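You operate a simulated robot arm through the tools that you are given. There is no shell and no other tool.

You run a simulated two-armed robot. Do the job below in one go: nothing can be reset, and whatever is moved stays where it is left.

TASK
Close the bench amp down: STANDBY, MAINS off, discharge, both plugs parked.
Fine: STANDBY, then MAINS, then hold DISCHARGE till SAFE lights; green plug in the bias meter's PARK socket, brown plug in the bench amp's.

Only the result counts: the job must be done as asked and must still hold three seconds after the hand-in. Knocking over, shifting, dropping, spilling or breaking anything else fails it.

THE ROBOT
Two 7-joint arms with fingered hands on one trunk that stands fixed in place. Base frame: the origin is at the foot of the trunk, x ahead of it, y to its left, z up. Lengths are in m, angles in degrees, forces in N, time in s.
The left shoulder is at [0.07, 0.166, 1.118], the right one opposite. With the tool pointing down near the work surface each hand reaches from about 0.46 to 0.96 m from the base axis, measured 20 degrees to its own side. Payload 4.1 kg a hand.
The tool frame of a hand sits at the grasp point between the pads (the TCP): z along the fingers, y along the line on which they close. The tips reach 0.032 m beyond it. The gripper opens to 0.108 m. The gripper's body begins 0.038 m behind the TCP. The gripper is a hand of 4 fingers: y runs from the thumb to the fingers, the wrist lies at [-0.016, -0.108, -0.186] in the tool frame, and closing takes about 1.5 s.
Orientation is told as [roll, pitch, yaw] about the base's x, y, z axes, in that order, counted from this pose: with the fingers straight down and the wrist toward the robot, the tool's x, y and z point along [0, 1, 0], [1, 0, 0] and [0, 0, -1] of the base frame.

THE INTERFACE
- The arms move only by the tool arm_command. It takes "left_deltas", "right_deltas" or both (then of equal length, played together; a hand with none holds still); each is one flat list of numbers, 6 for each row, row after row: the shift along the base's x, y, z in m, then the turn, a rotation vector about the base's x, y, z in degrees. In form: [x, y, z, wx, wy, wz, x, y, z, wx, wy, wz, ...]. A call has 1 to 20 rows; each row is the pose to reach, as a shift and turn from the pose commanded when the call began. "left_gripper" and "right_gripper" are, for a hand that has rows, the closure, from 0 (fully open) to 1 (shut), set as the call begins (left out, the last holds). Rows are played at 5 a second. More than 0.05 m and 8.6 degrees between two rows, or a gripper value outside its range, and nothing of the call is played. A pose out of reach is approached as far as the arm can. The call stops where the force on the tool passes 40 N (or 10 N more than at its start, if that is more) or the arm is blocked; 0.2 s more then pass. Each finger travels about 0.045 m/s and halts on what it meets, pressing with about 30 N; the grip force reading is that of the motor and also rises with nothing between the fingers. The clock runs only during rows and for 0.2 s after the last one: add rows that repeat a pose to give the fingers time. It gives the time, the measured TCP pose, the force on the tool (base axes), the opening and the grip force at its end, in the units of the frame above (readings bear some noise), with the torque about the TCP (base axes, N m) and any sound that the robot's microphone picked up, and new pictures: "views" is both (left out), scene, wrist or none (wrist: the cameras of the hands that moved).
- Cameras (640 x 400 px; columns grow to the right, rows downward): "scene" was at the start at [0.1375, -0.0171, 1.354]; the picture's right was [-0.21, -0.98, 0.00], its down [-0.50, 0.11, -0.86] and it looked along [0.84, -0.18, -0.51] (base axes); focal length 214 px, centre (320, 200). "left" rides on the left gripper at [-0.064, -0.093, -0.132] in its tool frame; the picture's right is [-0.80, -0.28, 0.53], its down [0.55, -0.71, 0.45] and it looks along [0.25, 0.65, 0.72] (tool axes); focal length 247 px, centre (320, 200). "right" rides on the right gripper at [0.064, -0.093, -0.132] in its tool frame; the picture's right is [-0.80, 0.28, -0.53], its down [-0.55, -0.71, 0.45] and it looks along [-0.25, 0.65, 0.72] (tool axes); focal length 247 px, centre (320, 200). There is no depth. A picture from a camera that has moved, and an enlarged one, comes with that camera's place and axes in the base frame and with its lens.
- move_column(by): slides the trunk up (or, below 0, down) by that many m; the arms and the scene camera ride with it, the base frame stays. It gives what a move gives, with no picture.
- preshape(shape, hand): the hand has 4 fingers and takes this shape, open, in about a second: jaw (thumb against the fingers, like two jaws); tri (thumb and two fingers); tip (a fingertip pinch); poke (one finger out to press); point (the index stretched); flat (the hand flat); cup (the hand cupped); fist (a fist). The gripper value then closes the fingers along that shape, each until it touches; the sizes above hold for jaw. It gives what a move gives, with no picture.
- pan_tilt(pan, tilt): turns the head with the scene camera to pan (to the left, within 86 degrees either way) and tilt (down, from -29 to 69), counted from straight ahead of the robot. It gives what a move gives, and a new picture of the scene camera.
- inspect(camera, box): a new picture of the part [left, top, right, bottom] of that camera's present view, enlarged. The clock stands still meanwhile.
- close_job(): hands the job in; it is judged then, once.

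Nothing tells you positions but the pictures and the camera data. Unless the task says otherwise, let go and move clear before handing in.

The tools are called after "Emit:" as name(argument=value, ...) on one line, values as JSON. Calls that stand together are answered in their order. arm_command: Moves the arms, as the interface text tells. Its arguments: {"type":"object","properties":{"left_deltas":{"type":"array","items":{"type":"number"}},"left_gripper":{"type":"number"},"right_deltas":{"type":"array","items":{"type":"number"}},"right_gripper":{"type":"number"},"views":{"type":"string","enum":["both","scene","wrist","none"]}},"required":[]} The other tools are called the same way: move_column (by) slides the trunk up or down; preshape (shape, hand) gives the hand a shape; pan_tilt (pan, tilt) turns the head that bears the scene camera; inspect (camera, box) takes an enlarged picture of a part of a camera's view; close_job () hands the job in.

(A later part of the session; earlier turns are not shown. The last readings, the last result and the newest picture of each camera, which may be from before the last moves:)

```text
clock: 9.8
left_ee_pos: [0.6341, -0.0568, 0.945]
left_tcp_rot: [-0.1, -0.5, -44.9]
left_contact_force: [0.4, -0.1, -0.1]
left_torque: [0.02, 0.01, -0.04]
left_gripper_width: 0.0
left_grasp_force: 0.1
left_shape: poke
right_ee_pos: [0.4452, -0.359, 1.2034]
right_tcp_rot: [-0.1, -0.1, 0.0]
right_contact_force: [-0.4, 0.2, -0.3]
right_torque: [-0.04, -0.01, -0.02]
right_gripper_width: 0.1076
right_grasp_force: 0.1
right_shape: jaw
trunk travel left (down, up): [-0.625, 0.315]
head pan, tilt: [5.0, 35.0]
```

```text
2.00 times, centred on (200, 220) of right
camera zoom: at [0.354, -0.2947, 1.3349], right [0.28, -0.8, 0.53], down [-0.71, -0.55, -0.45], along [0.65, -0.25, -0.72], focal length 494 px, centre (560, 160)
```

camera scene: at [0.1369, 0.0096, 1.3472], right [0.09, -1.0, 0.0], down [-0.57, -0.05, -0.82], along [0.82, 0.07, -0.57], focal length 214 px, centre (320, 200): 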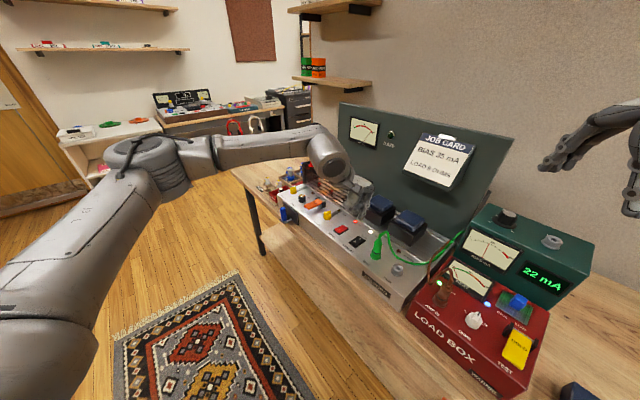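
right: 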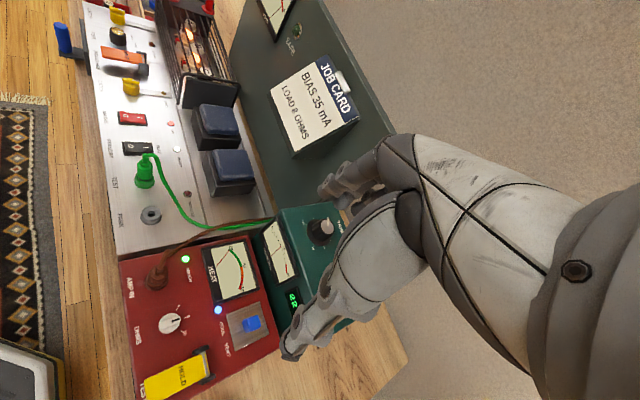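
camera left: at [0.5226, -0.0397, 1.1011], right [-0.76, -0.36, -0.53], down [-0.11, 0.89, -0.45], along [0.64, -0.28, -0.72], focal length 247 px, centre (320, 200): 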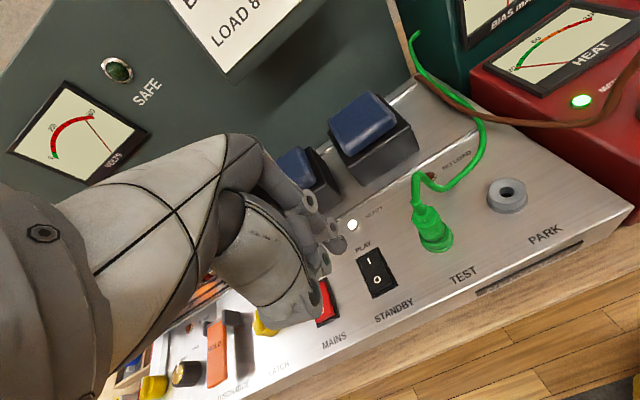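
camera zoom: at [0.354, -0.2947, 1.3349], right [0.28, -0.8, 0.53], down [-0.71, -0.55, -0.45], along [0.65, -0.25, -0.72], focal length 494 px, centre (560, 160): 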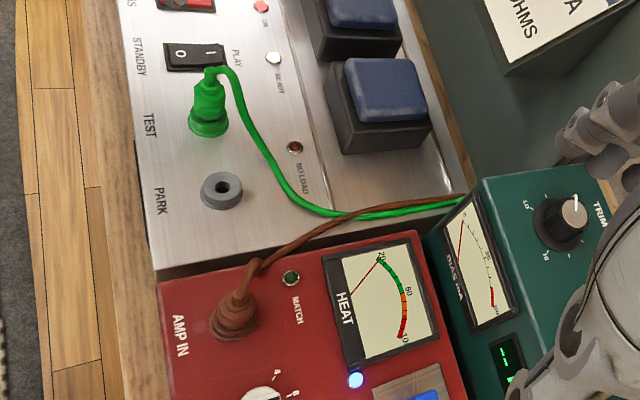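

STANDBY has taken: the bias meter now reads "-- mA" and MATCH went out. Next I move over to MAINS' O half, by the same spacing, and check clearance to the latch knob.

Emit:
arm_command(left_deltas=[0.016, 0.017, 0, 0, 0.15, 0, 0.032, 0.034, 0, 0, 0.3, 0, 0.049, 0.052, 0, 0, 0.5, 0, 0.049, 0.052, -0.025, 0, 0.5, 0, 0.049, 0.052, -0.045, 0, 0.5, 0], views="none")

Emit:
inspect(camera="scene", box=[290, 180, 380, 240])

Emit:
inspect(camera="right", box=[50, 50, 180, 130])

Emit:
inspect(camera="left", box=[200, 160, 440, 310])

```text
clock: 11.0
left_ee_pos: [0.6821, -0.002, 0.902]
left_tcp_rot: [-0.3, -0.3, -44.9]
left_contact_force: [0.7, 0.4, 0.2]
left_torque: [-0.01, -0.02, 0.0]
left_gripper_width: 0.0
left_grasp_force: 0.1
left_shape: poke
right_ee_pos: [0.4458, -0.3578, 1.2022]
right_tcp_rot: [-0.1, 0.0, 0.1]
right_contact_force: [-0.3, -0.1, 0.1]
right_torque: [0.01, -0.01, 0.02]
right_gripper_width: 0.1077
right_grasp_force: 0.0
right_shape: jaw
trunk travel left (down, up): [-0.625, 0.315]
head pan, tilt: [5.0, 35.0]
```

```text
6.67 times, centred on (335, 210) of scene
camera zoom: at [0.1374, 0.0101, 1.3471], right [0.09, -1.0, 0.0], down [-0.57, -0.05, -0.82], along [0.82, 0.07, -0.57], focal length 1430 px, centre (220, 133)
```

zoom: 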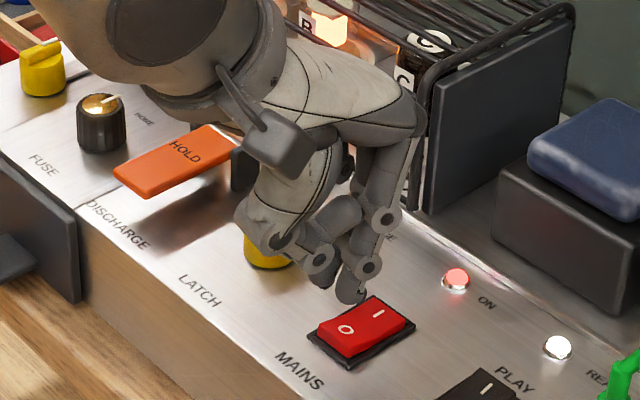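

```text
4.92 times, centred on (115, 90) of right
camera zoom: at [0.3543, -0.2941, 1.3351], right [0.28, -0.8, 0.53], down [-0.71, -0.55, -0.45], along [0.65, -0.25, -0.72], focal length 1216 px, centre (1329, 742)
```

zoom: 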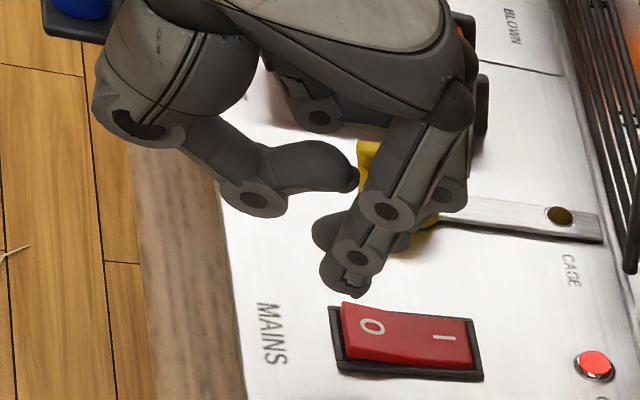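

```text
2.67 times, centred on (320, 235) of left
camera zoom: at [0.5711, 0.0195, 1.0333], right [-0.77, -0.37, -0.53], down [-0.11, 0.88, -0.45], along [0.63, -0.29, -0.72], focal length 659 px, centre (320, 107)
```

zoom: 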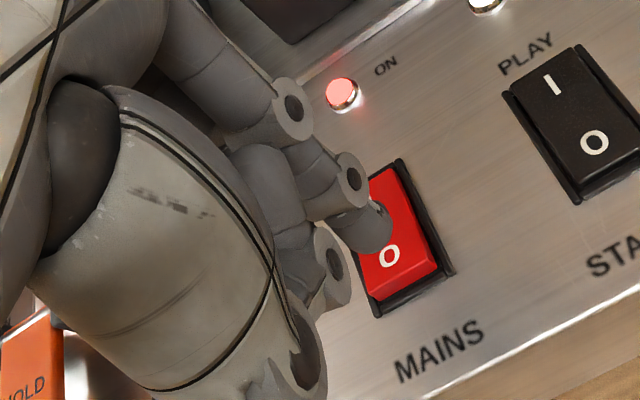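

MAINS' O is near [0.690, -0.008, 0.84]. The latch knob is close to the curled fingers on the far side, so I tilt the hand about 17° to make the index tip alone the lowest point and lift the other fingers.

Emit:
arm_command(left_deltas=[0.0012, -0.0016, 0.01, 4.0, -4.0, 0, 0.0024, -0.0033, 0.01, 8.0, -8.0, 0, 0.0024, -0.0033, 0.01, 12.0, -12.1, 0, 0.0024, -0.0033, -0.01, 12.0, -12.1, 0, 0.0024, -0.0033, -0.018, 12.0, -12.1, 0, 0.0024, -0.0033, -0.018, 12.0, -12.1, 0], views="none")

Emit:
inspect(camera="scene", box=[290, 180, 380, 240])

Emit:
inspect(camera="right", box=[50, 50, 180, 130])

Emit:
inspect(camera="left", box=[200, 160, 440, 310])

```text
clock: 12.4
left_ee_pos: [0.6854, -0.0083, 0.8823]
left_tcp_rot: [16.7, -0.2, -45.0]
left_contact_force: [0.1, 0.0, 0.2]
left_torque: [0.0, 0.0, 0.0]
left_gripper_width: 0.0002
left_grasp_force: 0.0
left_shape: poke
right_ee_pos: [0.446, -0.3583, 1.2031]
right_tcp_rot: [0.0, 0.1, 0.0]
right_contact_force: [-1.2, 0.1, -0.5]
right_torque: [0.04, -0.01, 0.02]
right_gripper_width: 0.1076
right_grasp_force: 0.0
right_shape: jaw
trunk travel left (down, up): [-0.625, 0.315]
head pan, tilt: [5.0, 35.0]
```

```text
6.67 times, centred on (335, 210) of scene
camera zoom: at [0.137, 0.0097, 1.3472], right [0.09, -1.0, 0.0], down [-0.57, -0.05, -0.82], along [0.82, 0.07, -0.57], focal length 1430 px, centre (220, 133)
```

zoom: 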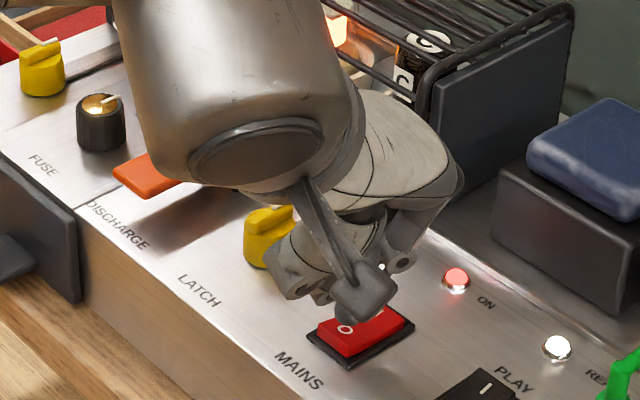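

```text
4.92 times, centred on (115, 90) of right
camera zoom: at [0.3538, -0.2946, 1.3351], right [0.28, -0.8, 0.53], down [-0.71, -0.55, -0.45], along [0.65, -0.25, -0.72], focal length 1216 px, centre (1329, 742)
```

zoom: 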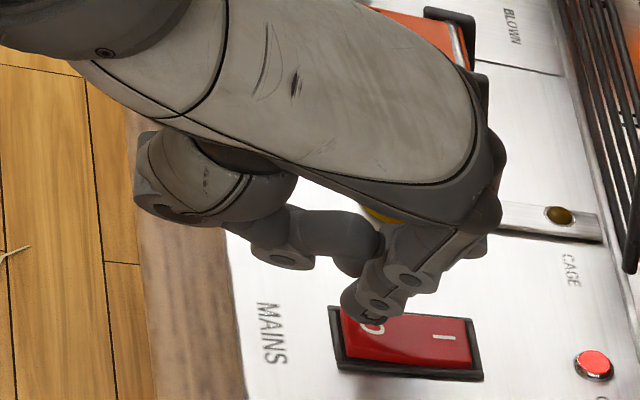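

```text
2.67 times, centred on (320, 235) of left
camera zoom: at [0.548, -0.012, 0.9897], right [-0.63, -0.23, -0.74], down [-0.04, 0.96, -0.27], along [0.78, -0.15, -0.61], focal length 659 px, centre (320, 107)
```

zoom: 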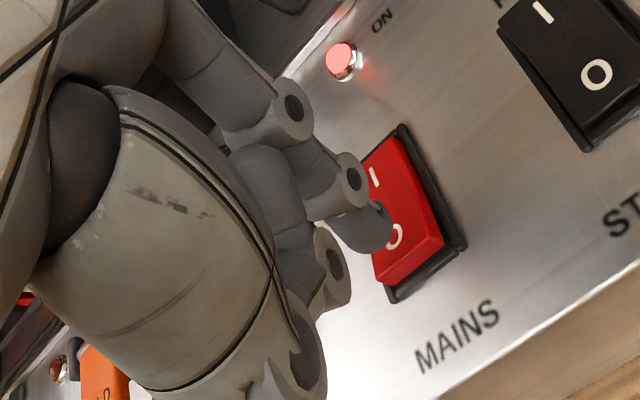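

The index tip is right over MAINS' O. I press down in small steps.

Emit:
arm_command(left_deltas=[-0.002, 0.0025, -0.005, 0, 0, 0, -0.002, 0.0025, -0.009, 0, 0, 0, -0.002, 0.0025, -0.012, 0, 0, 0, -0.002, 0.0025, -0.015, 0, 0, 0, -0.002, 0.0025, -0.017, 0, 0, 0], views="none")

Emit:
inspect(camera="scene", box=[290, 180, 380, 240])

Emit:
inspect(camera="right", box=[50, 50, 180, 130])

```text
clock: 13.6
left_ee_pos: [0.6819, -0.0047, 0.8707]
left_tcp_rot: [16.9, -0.6, -44.8]
left_contact_force: [6.5, 1.2, 26.3]
left_torque: [-0.02, -0.16, -0.01]
left_gripper_width: 0.0002
left_grasp_force: 0.1
left_shape: poke
right_ee_pos: [0.4451, -0.3581, 1.2042]
right_tcp_rot: [-0.1, 0.0, -0.1]
right_contact_force: [0.0, -0.7, -1.0]
right_torque: [-0.02, -0.01, 0.03]
right_gripper_width: 0.1076
right_grasp_force: 0.1
right_shape: jaw
trunk travel left (down, up): [-0.625, 0.315]
head pan, tilt: [5.0, 35.0]
```

```text
6.67 times, centred on (335, 210) of scene
camera zoom: at [0.1342, 0.0101, 1.348], right [0.09, -1.0, 0.0], down [-0.57, -0.05, -0.82], along [0.82, 0.07, -0.57], focal length 1430 px, centre (220, 133)
```

zoom: 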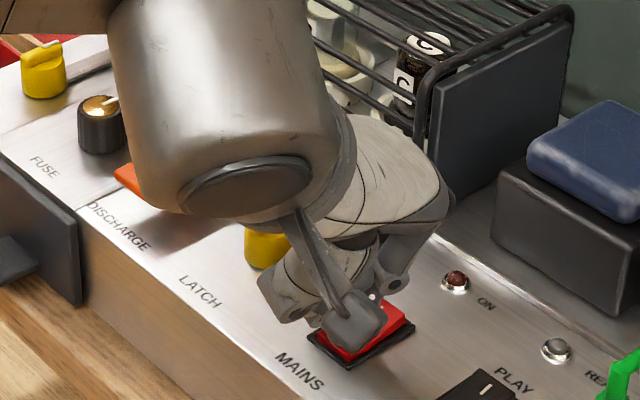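

```text
4.92 times, centred on (115, 90) of right
camera zoom: at [0.3511, -0.2941, 1.3365], right [0.28, -0.8, 0.53], down [-0.7, -0.55, -0.45], along [0.65, -0.25, -0.72], focal length 1216 px, centre (1329, 742)
```

zoom: 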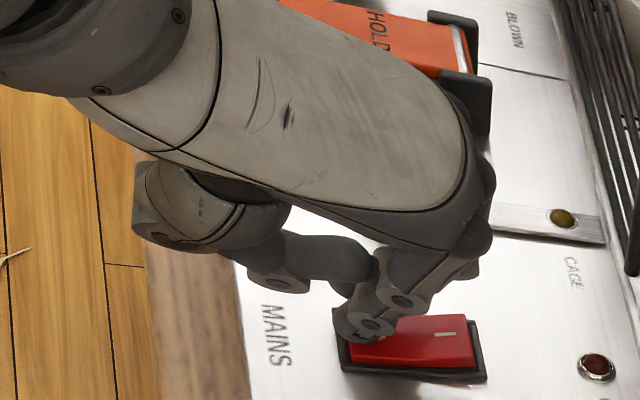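

MAINS is off (ON and READY lamps are dark). I lift clear and move along the amp's front to hover above the orange DISCHARGE paddle, whose front end I place at about [0.79, 0.119, 0.85].

Emit:
arm_command(left_deltas=[0, 0, 0.035, 0, 0, 0, 0, 0, 0.07, 0, 0, 0, 0, 0, 0.1, 0, 0, 0, 0.027, 0.028, 0.1, 1.4, -1.4, 0, 0.054, 0.056, 0.1, 2.8, -2.8, 0, 0.081, 0.084, 0.1, 4.2, -4.3, 0, 0.1085, 0.1125, 0.1, 5.6, -5.7, 0, 0.1085, 0.1125, 0.09, 5.6, -5.7, 0], views="both")

Emit:
inspect(camera="scene", box=[260, 130, 400, 220])

Emit:
inspect(camera="right", box=[0, 0, 160, 100])

Emit:
inspect(camera="left", box=[200, 140, 460, 310])

```text
clock: 15.4
left_ee_pos: [0.7705, 0.0867, 0.964]
left_tcp_rot: [24.6, -0.3, -44.9]
left_contact_force: [0.5, -0.5, 0.0]
left_torque: [0.01, 0.0, 0.04]
left_gripper_width: 0.0
left_grasp_force: 0.0
left_shape: poke
left hand out of reach, approached as far as the arm can: row 7, 8
right_ee_pos: [0.4463, -0.3577, 1.2029]
right_tcp_rot: [0.0, 0.0, 0.1]
right_contact_force: [0.5, 0.3, 0.2]
right_torque: [0.03, -0.01, -0.02]
right_gripper_width: 0.1078
right_grasp_force: 0.1
right_shape: jaw
trunk travel left (down, up): [-0.625, 0.315]
head pan, tilt: [5.0, 35.0]
camera scene: at [0.1377, 0.0104, 1.3471], right [0.09, -1.0, 0.0], down [-0.57, -0.05, -0.82], along [0.82, 0.07, -0.57], focal length 214 px, centre (320, 200)
camera left: at [0.6246, 0.0728, 1.0556], right [-0.55, -0.16, -0.82], down [-0.01, 0.98, -0.18], along [0.83, -0.09, -0.55], focal length 247 px, centre (320, 200)
```

scene: 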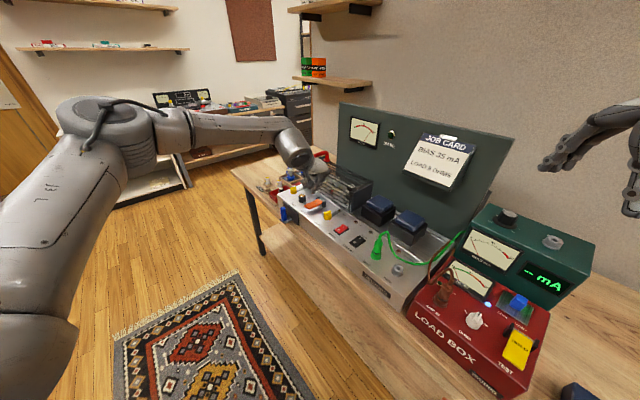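
left: 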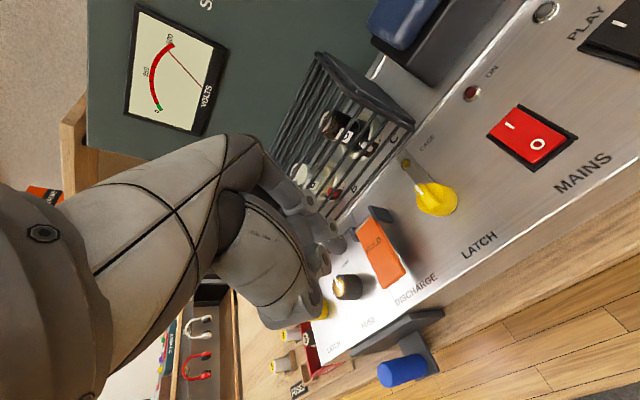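

```text
4.44 times, centred on (330, 175) of scene
camera zoom: at [0.1377, 0.0104, 1.3471], right [0.09, -1.0, 0.0], down [-0.57, -0.05, -0.82], along [0.82, 0.07, -0.57], focal length 953 px, centre (276, 311)
```

zoom: 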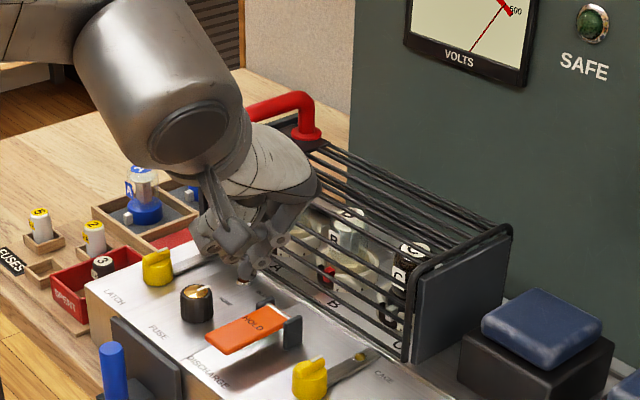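

```text
4.00 times, centred on (80, 50) of right
camera zoom: at [0.3546, -0.2938, 1.335], right [0.28, -0.8, 0.53], down [-0.71, -0.55, -0.45], along [0.65, -0.25, -0.72], focal length 988 px, centre (1280, 800)
```

zoom: 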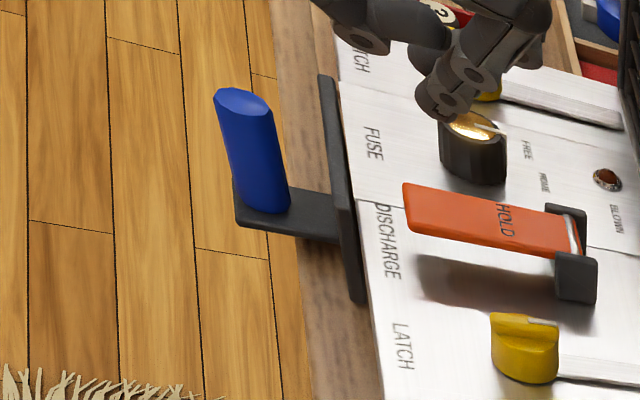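

```text
2.35 times, centred on (330, 225) of left
camera zoom: at [0.6246, 0.0728, 1.0556], right [-0.55, -0.16, -0.82], down [-0.01, 0.98, -0.18], along [0.83, -0.09, -0.55], focal length 581 px, centre (296, 141)
```

zoom: 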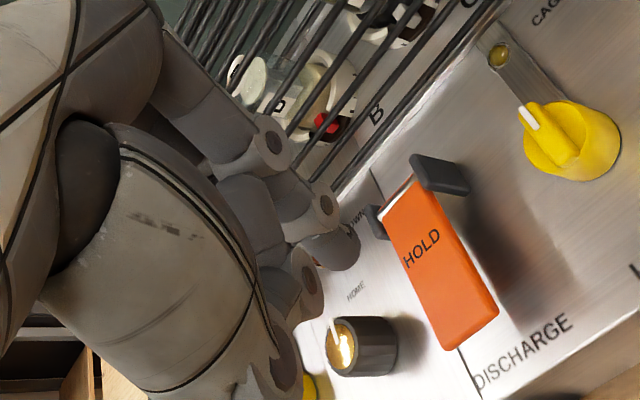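

The arm ran out of reach in that tilted pose. I retreat up and toward the robot and try the "point" shape, which may give a longer single finger and better clearance.

Emit:
arm_command(left_deltas=[-0.03, 0.01, 0.02, -2.8, 2.8, 0, -0.06, 0.02, 0.04, -5.6, 5.7, 0, -0.09, 0.03, 0.06, -8.4, 8.5, 0, -0.12, 0.03, 0.08, -12.0, 12.0, 0, -0.15, 0.03, 0.1, -17.0, 17.2, 0, -0.15, 0.03, 0.1, -17.0, 17.2, 0], views="none")

Emit:
preshape(shape="point", hand="left")

Emit:
inspect(camera="scene", box=[260, 80, 400, 200])

Emit:
inspect(camera="left", box=[200, 140, 460, 310])

Emit:
inspect(camera="right", box=[0, 0, 160, 100])

```text
clock: 16.8
left_ee_pos: [0.6198, 0.1184, 1.0619]
left_tcp_rot: [0.3, -0.2, -44.9]
left_contact_force: [-0.4, 0.2, -0.5]
left_torque: [0.03, 0.0, 0.0]
left_gripper_width: 0.0
left_grasp_force: 0.1
left_shape: poke
left hand out of reach, approached as far as the arm can: row 3
right_ee_pos: [0.4456, -0.3582, 1.2024]
right_tcp_rot: [0.0, -0.1, 0.0]
right_contact_force: [1.0, -0.1, -0.1]
right_torque: [0.0, -0.03, -0.01]
right_gripper_width: 0.1077
right_grasp_force: 0.1
right_shape: jaw
trunk travel left (down, up): [-0.625, 0.315]
head pan, tilt: [5.0, 35.0]
```

```text
clock: 17.7
left_ee_pos: [0.6182, 0.1178, 1.062]
left_tcp_rot: [0.5, -0.1, -44.9]
left_contact_force: [0.0, -0.2, 0.5]
left_torque: [-0.01, -0.03, 0.0]
left_gripper_width: 0.0001
left_grasp_force: 0.1
left_shape: point
right_ee_pos: [0.4463, -0.3579, 1.2025]
right_tcp_rot: [0.0, 0.0, 0.0]
right_contact_force: [0.3, 0.0, 0.3]
right_torque: [-0.04, 0.03, -0.02]
right_gripper_width: 0.1078
right_grasp_force: 0.0
right_shape: jaw
trunk travel left (down, up): [-0.625, 0.315]
head pan, tilt: [5.0, 35.0]
```

```text
3.33 times, centred on (330, 140) of scene
camera zoom: at [0.137, 0.0098, 1.3471], right [0.09, -1.0, 0.0], down [-0.57, -0.05, -0.82], along [0.82, 0.07, -0.57], focal length 715 px, centre (287, 400)
```

zoom: 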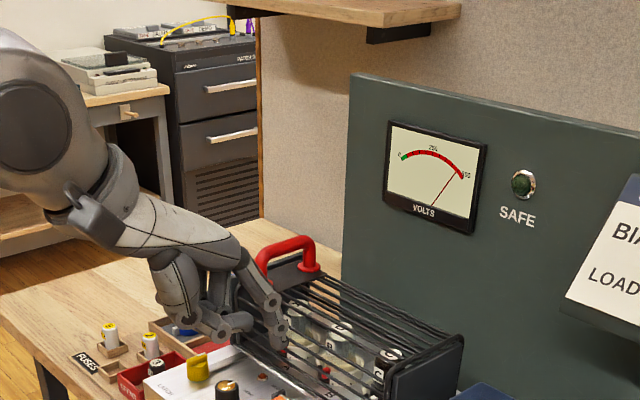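

```text
2.35 times, centred on (330, 225) of left
camera zoom: at [0.506, 0.138, 1.1925], right [-0.76, -0.36, -0.54], down [-0.11, 0.89, -0.44], along [0.64, -0.28, -0.71], focal length 581 px, centre (296, 141)
```

zoom: 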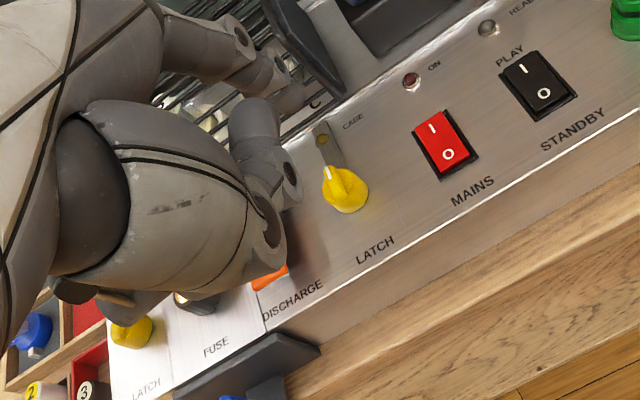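

```text
4.00 times, centred on (80, 50) of right
camera zoom: at [0.3538, -0.2944, 1.3351], right [0.28, -0.8, 0.53], down [-0.71, -0.55, -0.45], along [0.65, -0.25, -0.72], focal length 988 px, centre (1280, 800)
```

zoom: 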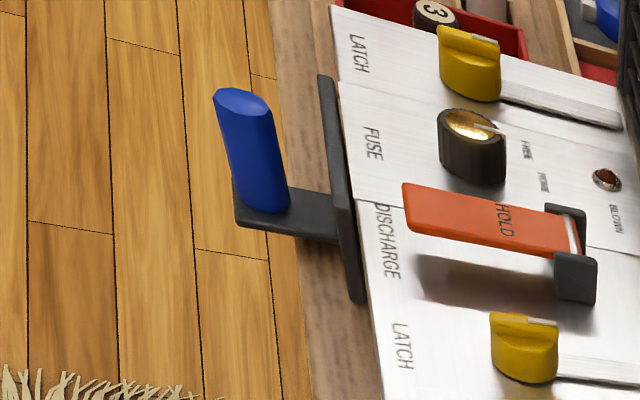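

The "point" finger sticks out forward-down from the fist, so pitching the hand about 30° should make it the clear lowest point. I test that turn here in free air.

Emit:
arm_command(left_deltas=[0, 0, 0, 5.3, 5.3, 0, 0, 0, 0, 10.6, 10.6, 0, 0, 0, 0, 16, 16, 0, 0, 0, 0, 21.2, 21.2, 0, 0, 0, 0, 21.2, 21.2, 0], views="both")

Emit:
inspect(camera="scene", box=[260, 80, 400, 200])

Emit:
inspect(camera="left", box=[200, 100, 460, 270])

```text
clock: 18.9
left_ee_pos: [0.5873, 0.156, 1.0586]
left_tcp_rot: [-1.0, 28.4, -41.7]
left_contact_force: [0.3, -1.1, -0.1]
left_torque: [0.06, -0.01, 0.0]
left_gripper_width: 0.1036
left_grasp_force: 0.0
left_shape: point
left hand out of reach, approached as far as the arm can: row 1, 2, 3, 4, 5
right_ee_pos: [0.4473, -0.363, 1.1997]
right_tcp_rot: [0.3, 0.1, 0.0]
right_contact_force: [0.2, -1.3, -0.7]
right_torque: [0.08, 0.03, -0.02]
right_gripper_width: 0.1076
right_grasp_force: 0.1
right_shape: jaw
trunk travel left (down, up): [-0.625, 0.315]
head pan, tilt: [5.0, 35.0]
camera scene: at [0.1389, 0.004, 1.3468], right [0.09, -1.0, 0.0], down [-0.57, -0.05, -0.82], along [0.82, 0.07, -0.57], focal length 214 px, centre (320, 200)
camera left: at [0.5314, 0.1213, 1.2185], right [-0.91, -0.27, -0.32], down [-0.27, 0.96, -0.07], along [0.33, 0.03, -0.94], focal length 247 px, centre (320, 200)
```

scene: 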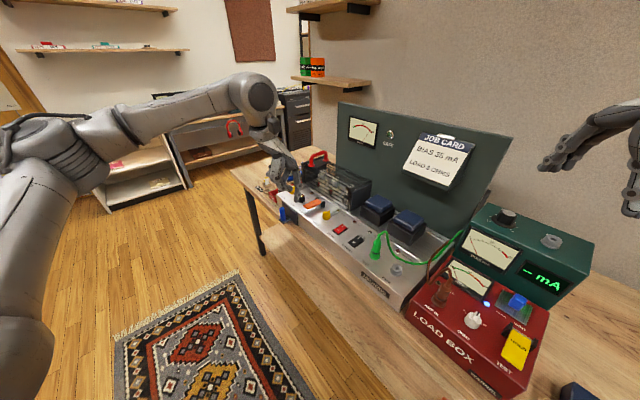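
left: 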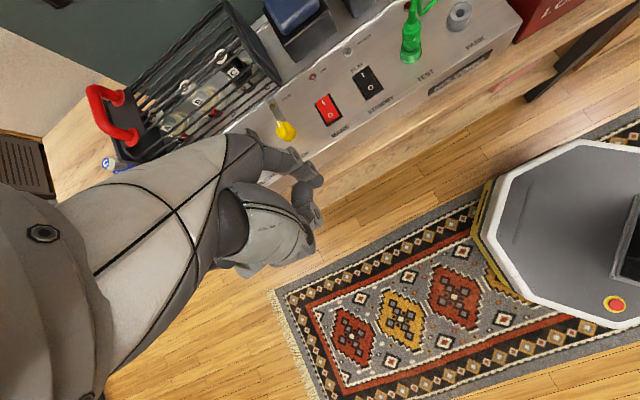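

```text
3.33 times, centred on (330, 140) of scene
camera zoom: at [0.1389, 0.004, 1.3468], right [0.09, -1.0, 0.0], down [-0.57, -0.05, -0.82], along [0.82, 0.07, -0.57], focal length 715 px, centre (287, 400)
```

zoom: 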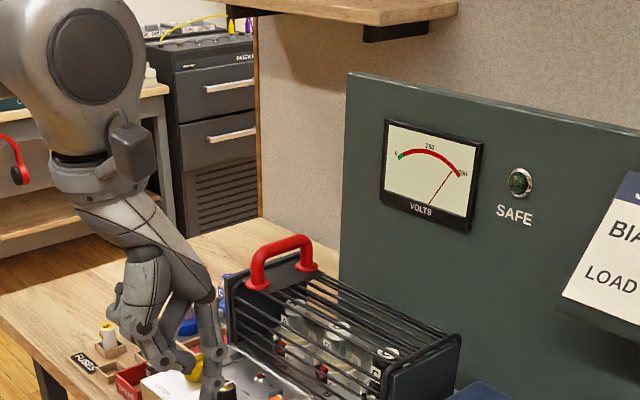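

```text
2.35 times, centred on (330, 185) of left
camera zoom: at [0.5314, 0.1213, 1.2185], right [-0.91, -0.27, -0.32], down [-0.27, 0.96, -0.07], along [0.33, 0.03, -0.94], focal length 581 px, centre (296, 235)
```

zoom: 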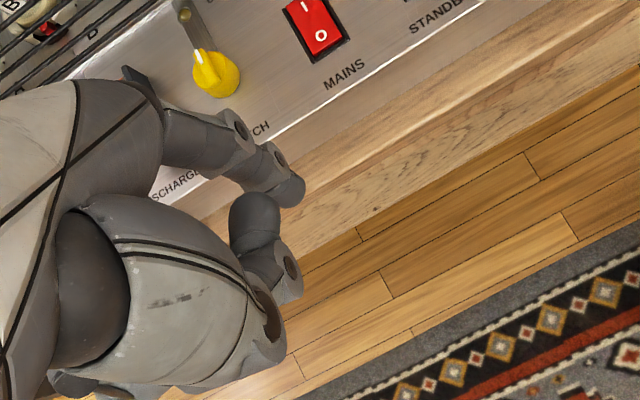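

The wrist is at its limit in this pose; raising the trunk should give the arm a better downward angle. I level the hand, shape it back to poke, and raise the trunk by 0.2 m.

Emit:
arm_command(left_deltas=[0, 0, 0, -5, -5.3, -1, 0, 0, 0, -10, -10.6, -2, 0, 0, 0, -14, -16, -3, 0, 0, 0, -18.5, -21.2, -3.3, 0, 0, 0, -18.5, -21.2, -3.3], views="none")

Emit:
preshape(shape="poke", hand="left")

Emit:
move_column(by=0.2)

Emit:
pan_tilt(pan=2, tilt=42)

```text
clock: 20.1
left_ee_pos: [0.5852, 0.1584, 1.0556]
left_tcp_rot: [-0.2, -0.1, -44.6]
left_contact_force: [0.8, 0.0, -0.3]
left_torque: [0.04, 0.02, 0.02]
left_gripper_width: 0.1037
left_grasp_force: 0.0
left_shape: point
right_ee_pos: [0.4471, -0.3588, 1.2021]
right_tcp_rot: [0.0, 0.0, -0.1]
right_contact_force: [0.4, -0.2, 0.3]
right_torque: [0.02, 0.03, -0.04]
right_gripper_width: 0.1076
right_grasp_force: 0.1
right_shape: jaw
trunk travel left (down, up): [-0.625, 0.315]
head pan, tilt: [5.0, 35.0]
```

```text
clock: 21.0
left_ee_pos: [0.5852, 0.1595, 1.0553]
left_tcp_rot: [-0.2, -0.1, -44.6]
left_contact_force: [0.3, 0.1, 0.0]
left_torque: [0.03, -0.01, 0.0]
left_gripper_width: 0.0
left_grasp_force: 0.0
left_shape: poke
right_ee_pos: [0.4456, -0.3583, 1.2018]
right_tcp_rot: [0.0, 0.0, 0.1]
right_contact_force: [0.6, 0.0, -0.5]
right_torque: [-0.02, 0.0, 0.0]
right_gripper_width: 0.1075
right_grasp_force: 0.1
right_shape: jaw
trunk travel left (down, up): [-0.625, 0.315]
head pan, tilt: [5.0, 35.0]
```

```text
clock: 23.2
left_ee_pos: [0.5857, 0.1596, 1.2547]
left_tcp_rot: [-0.2, 0.0, -44.6]
left_contact_force: [-0.3, 0.3, 0.5]
left_torque: [-0.02, -0.01, -0.01]
left_gripper_width: 0.0
left_grasp_force: 0.0
left_shape: poke
right_ee_pos: [0.4462, -0.3572, 1.4026]
right_tcp_rot: [-0.1, 0.0, 0.0]
right_contact_force: [-1.1, -0.3, -0.4]
right_torque: [-0.01, -0.01, -0.01]
right_gripper_width: 0.1078
right_grasp_force: 0.0
right_shape: jaw
trunk travel left (down, up): [-0.825, 0.115]
head pan, tilt: [5.0, 35.0]
```

```text
clock: 23.9
left_ee_pos: [0.5852, 0.1597, 1.2544]
left_tcp_rot: [-0.1, -0.2, -44.6]
left_contact_force: [0.3, -0.2, 0.7]
left_torque: [0.01, 0.01, -0.01]
left_gripper_width: 0.0002
left_grasp_force: 0.1
left_shape: poke
right_ee_pos: [0.4451, -0.3575, 1.402]
right_tcp_rot: [-0.1, 0.1, 0.0]
right_contact_force: [1.0, 1.1, 0.0]
right_torque: [-0.01, 0.0, 0.02]
right_gripper_width: 0.108
right_grasp_force: 0.1
right_shape: jaw
trunk travel left (down, up): [-0.825, 0.115]
head pan, tilt: [2.0, 42.0]
camera scene: at [0.1331, 0.0051, 1.5367], right [0.04, -1.0, 0.0], down [-0.67, -0.02, -0.74], along [0.74, 0.03, -0.67], focal length 214 px, centre (320, 200)
```

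scene: 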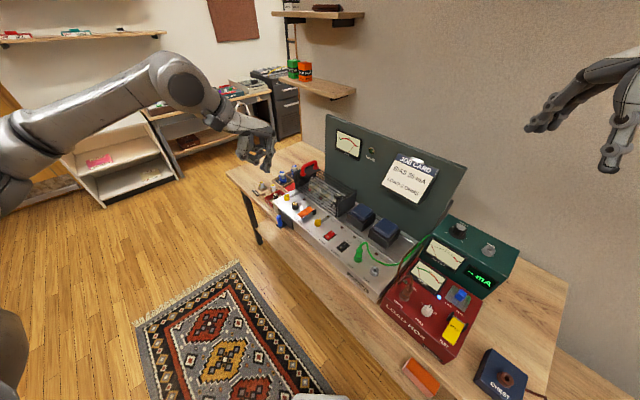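

The trunk is up. I now bring the left hand over DISCHARGE with a 17° tilt and lower the right hand a bit to regain its viewpoint.

Emit:
arm_command(left_deltas=[0.023, -0.005, -0.035, 0, 0, 0, 0.046, -0.01, -0.07, 0, 0, 0, 0.07, -0.015, -0.105, 2.5, -2.5, 0, 0.093, -0.02, -0.14, 5, -5, 0, 0.116, -0.026, -0.175, 7.5, -7.5, 0, 0.14, -0.032, -0.21, 10, -10, 0, 0.163, -0.037, -0.24, 12, -12.1, 0, 0.186, -0.043, -0.27, 12, -12.1, 0, 0.209, -0.0487, -0.29, 12, -12.1, 0, 0.209, -0.0487, -0.3, 12, -12.1, 0], right_deltas=[0, 0, -0.02, 0, 0, 0, 0, 0, -0.04, 0, 0, 0, 0, 0, -0.06, 0, 0, 0, 0, 0, -0.08, 0, 0, 0, 0, 0, -0.1, 0, 0, 0, 0, 0, -0.12, 0, 0, 0, 0, 0, -0.14, 0, 0, 0, 0, 0, -0.16, 0, 0, 0, 0, 0, -0.18, 0, 0, 0, 0, 0, -0.2, 0, 0, 0], views="both")

Emit:
inspect(camera="scene", box=[250, 160, 370, 250])

Emit:
inspect(camera="right", box=[0, 0, 160, 100])

Emit:
inspect(camera="left", box=[200, 140, 460, 310])

```text
clock: 26.1
left_ee_pos: [0.7602, 0.1201, 0.9983]
left_tcp_rot: [17.1, -0.4, -44.5]
left_contact_force: [0.0, -0.2, 1.0]
left_torque: [-0.03, -0.01, -0.02]
left_gripper_width: 0.0002
left_grasp_force: 0.1
left_shape: poke
left hand out of reach, approached as far as the arm can: row 1, 2, 3, 4, 8, 9, 10
right_ee_pos: [0.4459, -0.3578, 1.2022]
right_tcp_rot: [0.0, 0.0, 0.0]
right_contact_force: [-0.4, 0.9, 0.4]
right_torque: [0.02, -0.01, -0.01]
right_gripper_width: 0.1074
right_grasp_force: 0.1
right_shape: jaw
trunk travel left (down, up): [-0.825, 0.115]
head pan, tilt: [2.0, 42.0]
camera scene: at [0.1341, 0.0053, 1.5366], right [0.04, -1.0, 0.0], down [-0.67, -0.02, -0.74], along [0.74, 0.03, -0.67], focal length 214 px, centre (320, 200)
camera right: at [0.3538, -0.2937, 1.3341], right [0.28, -0.8, 0.53], down [-0.71, -0.55, -0.45], along [0.65, -0.25, -0.72], focal length 247 px, centre (320, 200)
camera left: at [0.6224, 0.1159, 1.1047], right [-0.63, -0.24, -0.74], down [-0.04, 0.96, -0.27], along [0.78, -0.14, -0.61], focal length 247 px, centre (320, 200)
```

scene: 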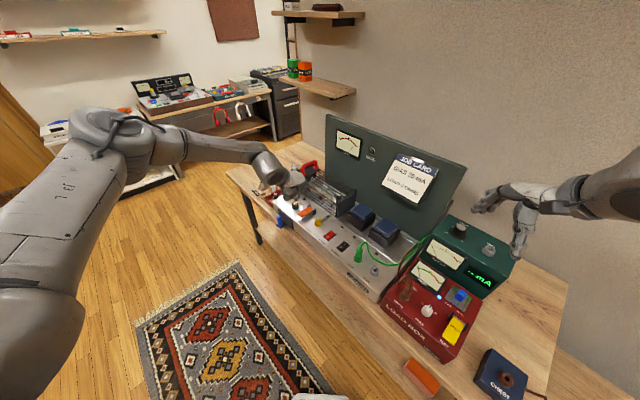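
right: 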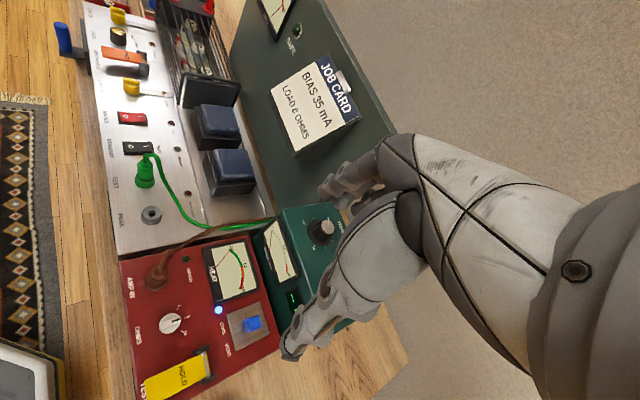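
left: 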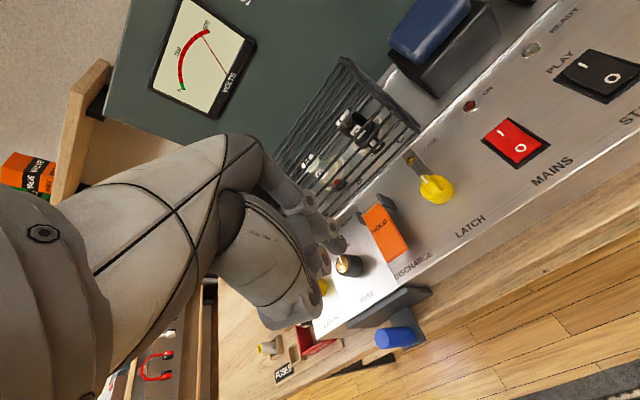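

```text
4.44 times, centred on (310, 205) of scene
camera zoom: at [0.1341, 0.0053, 1.5366], right [0.04, -1.0, 0.0], down [-0.67, -0.02, -0.74], along [0.74, 0.03, -0.67], focal length 953 px, centre (364, 178)
```

zoom: 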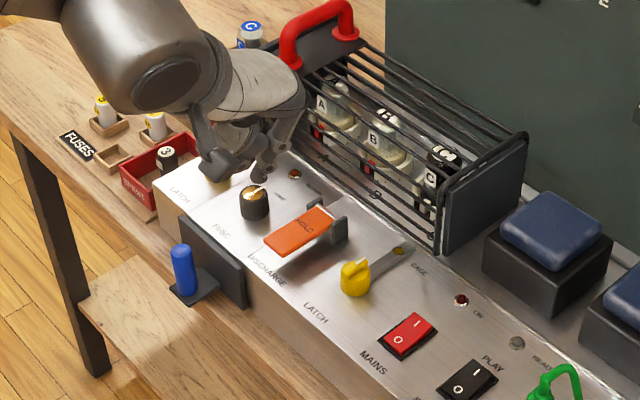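

```text
4.00 times, centred on (80, 50) of right
camera zoom: at [0.3538, -0.2937, 1.3341], right [0.28, -0.8, 0.53], down [-0.71, -0.55, -0.45], along [0.65, -0.25, -0.72], focal length 988 px, centre (1280, 800)
```

zoom: 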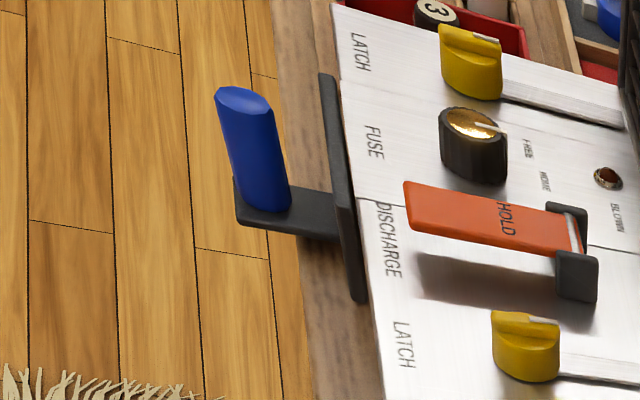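

```text
2.35 times, centred on (330, 225) of left
camera zoom: at [0.6224, 0.1159, 1.1047], right [-0.63, -0.24, -0.74], down [-0.04, 0.96, -0.27], along [0.78, -0.14, -0.61], focal length 581 px, centre (296, 141)
```

zoom: 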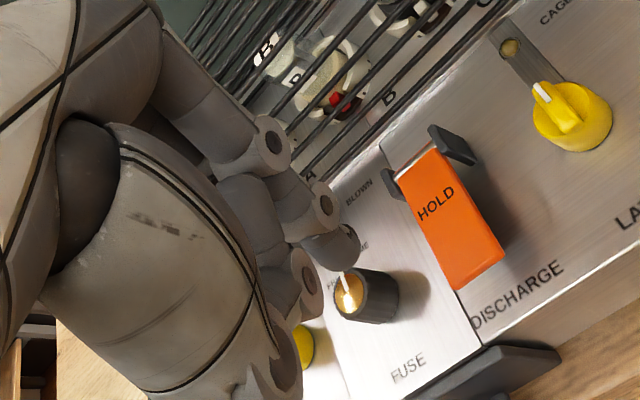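

The limit seems to come from the strong yaw at this spot, so I turn the hand back to about yaw 0 with a slight tilt, where the fuse knob should also be clear of the fingers.

Emit:
arm_command(left_deltas=[-0.005, 0, 0, -0.95, 0.39, 6.4, -0.01, 0, 0, -1.9, 0.78, 12.8, -0.01, 0, 0, -2.84, 1.17, 19.2, -0.01, 0, 0, -3.79, 1.57, 25.7, -0.01, 0, 0, -4.74, 1.96, 32.1, -0.01, 0, 0, -5.68, 2.35, 38.5, -0.01, 0, 0, -6.63, 2.74, 44.9, -0.01, 0, 0, -6.63, 2.74, 44.9], views="none")

Emit:
inspect(camera="scene", box=[250, 160, 370, 250])

Emit:
inspect(camera="left", box=[200, 140, 460, 310])

```text
clock: 27.9
left_ee_pos: [0.7513, 0.1233, 0.9989]
left_tcp_rot: [9.8, -0.3, 0.4]
left_contact_force: [-1.7, 0.6, -0.7]
left_torque: [0.0, -0.02, 0.02]
left_gripper_width: 0.0
left_grasp_force: 0.0
left_shape: poke
right_ee_pos: [0.4443, -0.357, 1.2016]
right_tcp_rot: [0.0, 0.0, 0.1]
right_contact_force: [-0.1, 0.3, -0.5]
right_torque: [0.01, 0.03, 0.0]
right_gripper_width: 0.1079
right_grasp_force: 0.0
right_shape: jaw
trunk travel left (down, up): [-0.825, 0.115]
head pan, tilt: [2.0, 42.0]
```

```text
4.44 times, centred on (310, 205) of scene
camera zoom: at [0.133, 0.0053, 1.5366], right [0.04, -1.0, 0.0], down [-0.67, -0.02, -0.74], along [0.74, 0.03, -0.67], focal length 953 px, centre (364, 178)
```

zoom: 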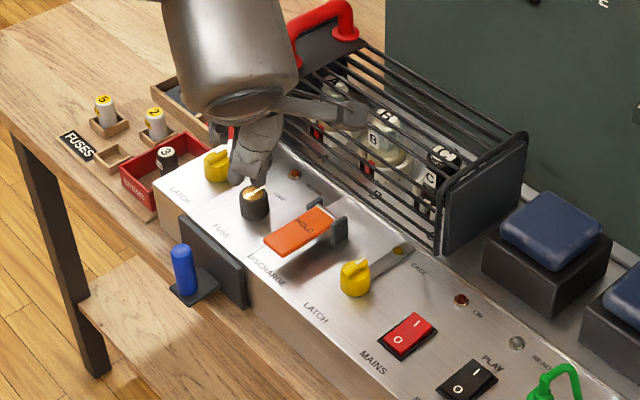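

```text
2.35 times, centred on (330, 225) of left
camera zoom: at [0.6584, 0.0376, 1.1175], right [-0.27, -0.7, -0.66], down [-0.71, 0.61, -0.35], along [0.65, 0.37, -0.66], focal length 581 px, centre (296, 141)
```

zoom: 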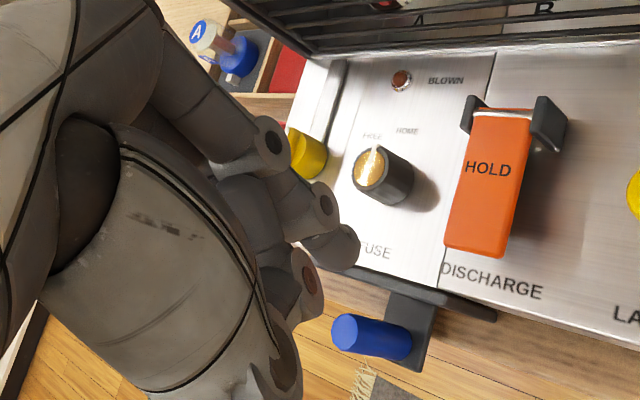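

Reachable now. The paddle's front edge is near [0.786, 0.117, 0.851]; I move the index tip over the paddle about 0.04 m above it.

Emit:
arm_command(left_deltas=[0.02, -0.0085, -0.02, 0, 0, 0, 0.0402, -0.017, -0.045, 0, 0, 0, 0.0402, -0.017, -0.069, 0, 0, 0, 0.0402, -0.017, -0.069, 0, 0, 0], views="none")

Emit:
inspect(camera="scene", box=[260, 170, 350, 230])

Emit:
inspect(camera="left", box=[240, 160, 440, 285])

Emit:
inspect(camera="right", box=[0, 0, 160, 100])

```text
clock: 28.9
left_ee_pos: [0.7949, 0.107, 0.9322]
left_tcp_rot: [10.0, -0.4, 0.2]
left_contact_force: [-1.6, 0.2, 0.3]
left_torque: [-0.02, 0.01, 0.03]
left_gripper_width: 0.0
left_grasp_force: 0.0
left_shape: poke
right_ee_pos: [0.4447, -0.358, 1.2016]
right_tcp_rot: [0.1, -0.1, 0.0]
right_contact_force: [-0.2, 0.1, 0.1]
right_torque: [-0.02, 0.02, 0.0]
right_gripper_width: 0.1073
right_grasp_force: 0.2
right_shape: jaw
trunk travel left (down, up): [-0.825, 0.115]
head pan, tilt: [2.0, 42.0]
```

```text
6.67 times, centred on (305, 200) of scene
camera zoom: at [0.1329, 0.0049, 1.5366], right [0.04, -1.0, 0.0], down [-0.67, -0.02, -0.74], along [0.74, 0.03, -0.67], focal length 1430 px, centre (420, 200)
```

zoom: 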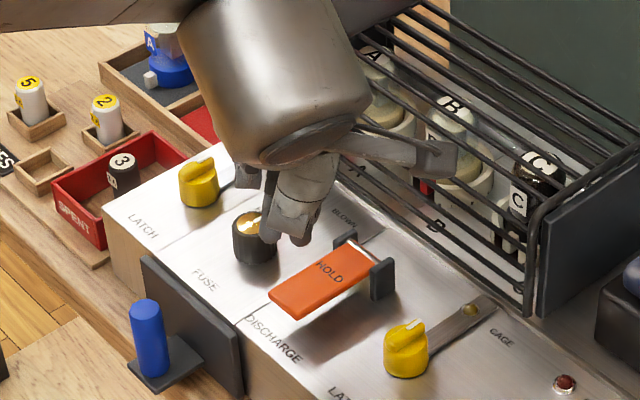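

```text
3.20 times, centred on (340, 222) of left
camera zoom: at [0.7017, 0.0219, 1.0501], right [-0.28, -0.7, -0.66], down [-0.71, 0.61, -0.35], along [0.65, 0.37, -0.66], focal length 790 px, centre (256, 128)
```

zoom: 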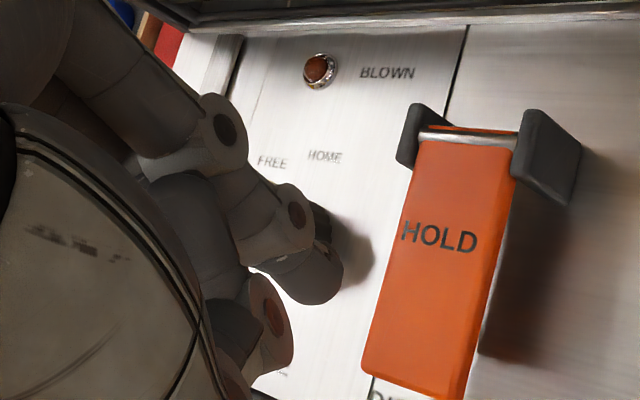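

```text
4.00 times, centred on (80, 50) of right
camera zoom: at [0.3527, -0.294, 1.3345], right [0.28, -0.8, 0.53], down [-0.71, -0.55, -0.45], along [0.65, -0.25, -0.72], focal length 988 px, centre (1280, 800)
```

zoom: 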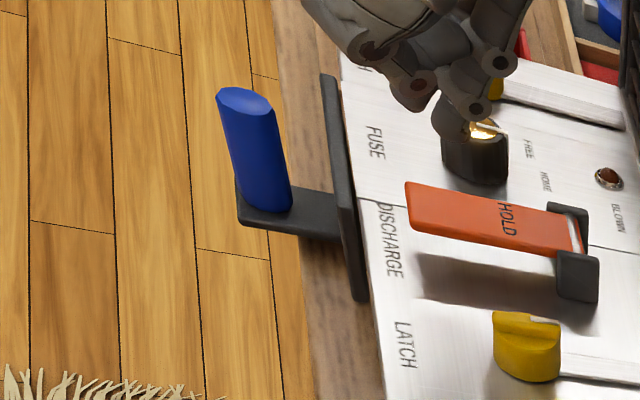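

The tip is on the paddle's centre line. I lower to just above the paddle and recheck clearance to the fuse knob.

Emit:
arm_command(left_deltas=[-0.005, 0.001, -0.02, 0, 0, 0, -0.005, 0.001, -0.036, 0, 0, 0, -0.005, 0.001, -0.04, 0, 0, 0], views="none")

Emit:
inspect(camera="scene", box=[260, 170, 350, 230])

Emit:
inspect(camera="left", box=[240, 160, 440, 285])

Emit:
inspect(camera="right", box=[30, 0, 158, 80])

```text
clock: 29.7
left_ee_pos: [0.7881, 0.1092, 0.8909]
left_tcp_rot: [10.0, -0.3, 0.4]
left_contact_force: [0.5, 0.2, 1.7]
left_torque: [0.0, -0.01, 0.0]
left_gripper_width: 0.0001
left_grasp_force: 0.0
left_shape: poke
right_ee_pos: [0.4445, -0.3574, 1.2016]
right_tcp_rot: [-0.1, -0.1, 0.0]
right_contact_force: [-0.6, -0.6, -0.4]
right_torque: [-0.02, 0.0, 0.0]
right_gripper_width: 0.1079
right_grasp_force: 0.1
right_shape: jaw
trunk travel left (down, up): [-0.825, 0.115]
head pan, tilt: [2.0, 42.0]
```

```text
6.67 times, centred on (305, 200) of scene
camera zoom: at [0.1327, 0.005, 1.5367], right [0.04, -1.0, 0.0], down [-0.67, -0.02, -0.74], along [0.74, 0.03, -0.67], focal length 1430 px, centre (420, 200)
```

zoom: 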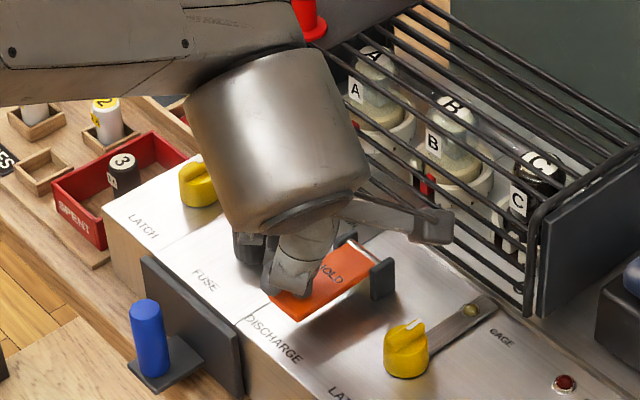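

```text
3.20 times, centred on (340, 222) of left
camera zoom: at [0.6952, 0.023, 1.009], right [-0.27, -0.7, -0.66], down [-0.71, 0.61, -0.35], along [0.65, 0.37, -0.66], focal length 790 px, centre (256, 128)
```

zoom: 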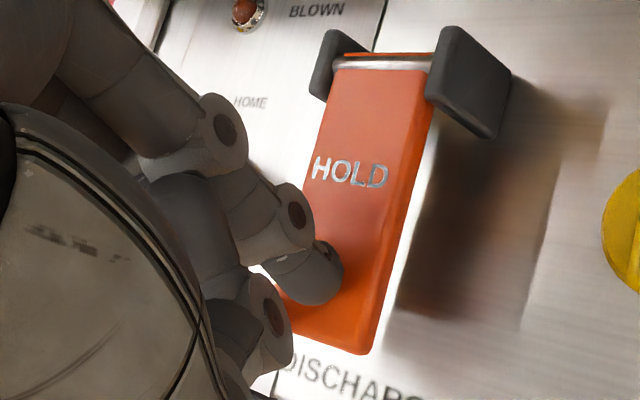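

```text
5.00 times, centred on (94, 40) of right
camera zoom: at [0.3525, -0.2939, 1.3347], right [0.28, -0.8, 0.53], down [-0.71, -0.55, -0.45], along [0.65, -0.25, -0.72], focal length 1235 px, centre (1450, 1000)
```

zoom: 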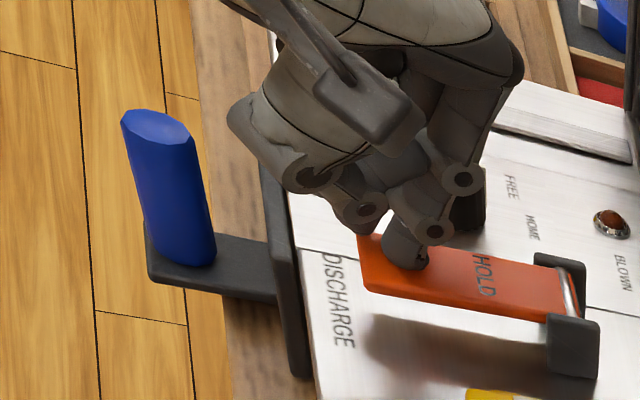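

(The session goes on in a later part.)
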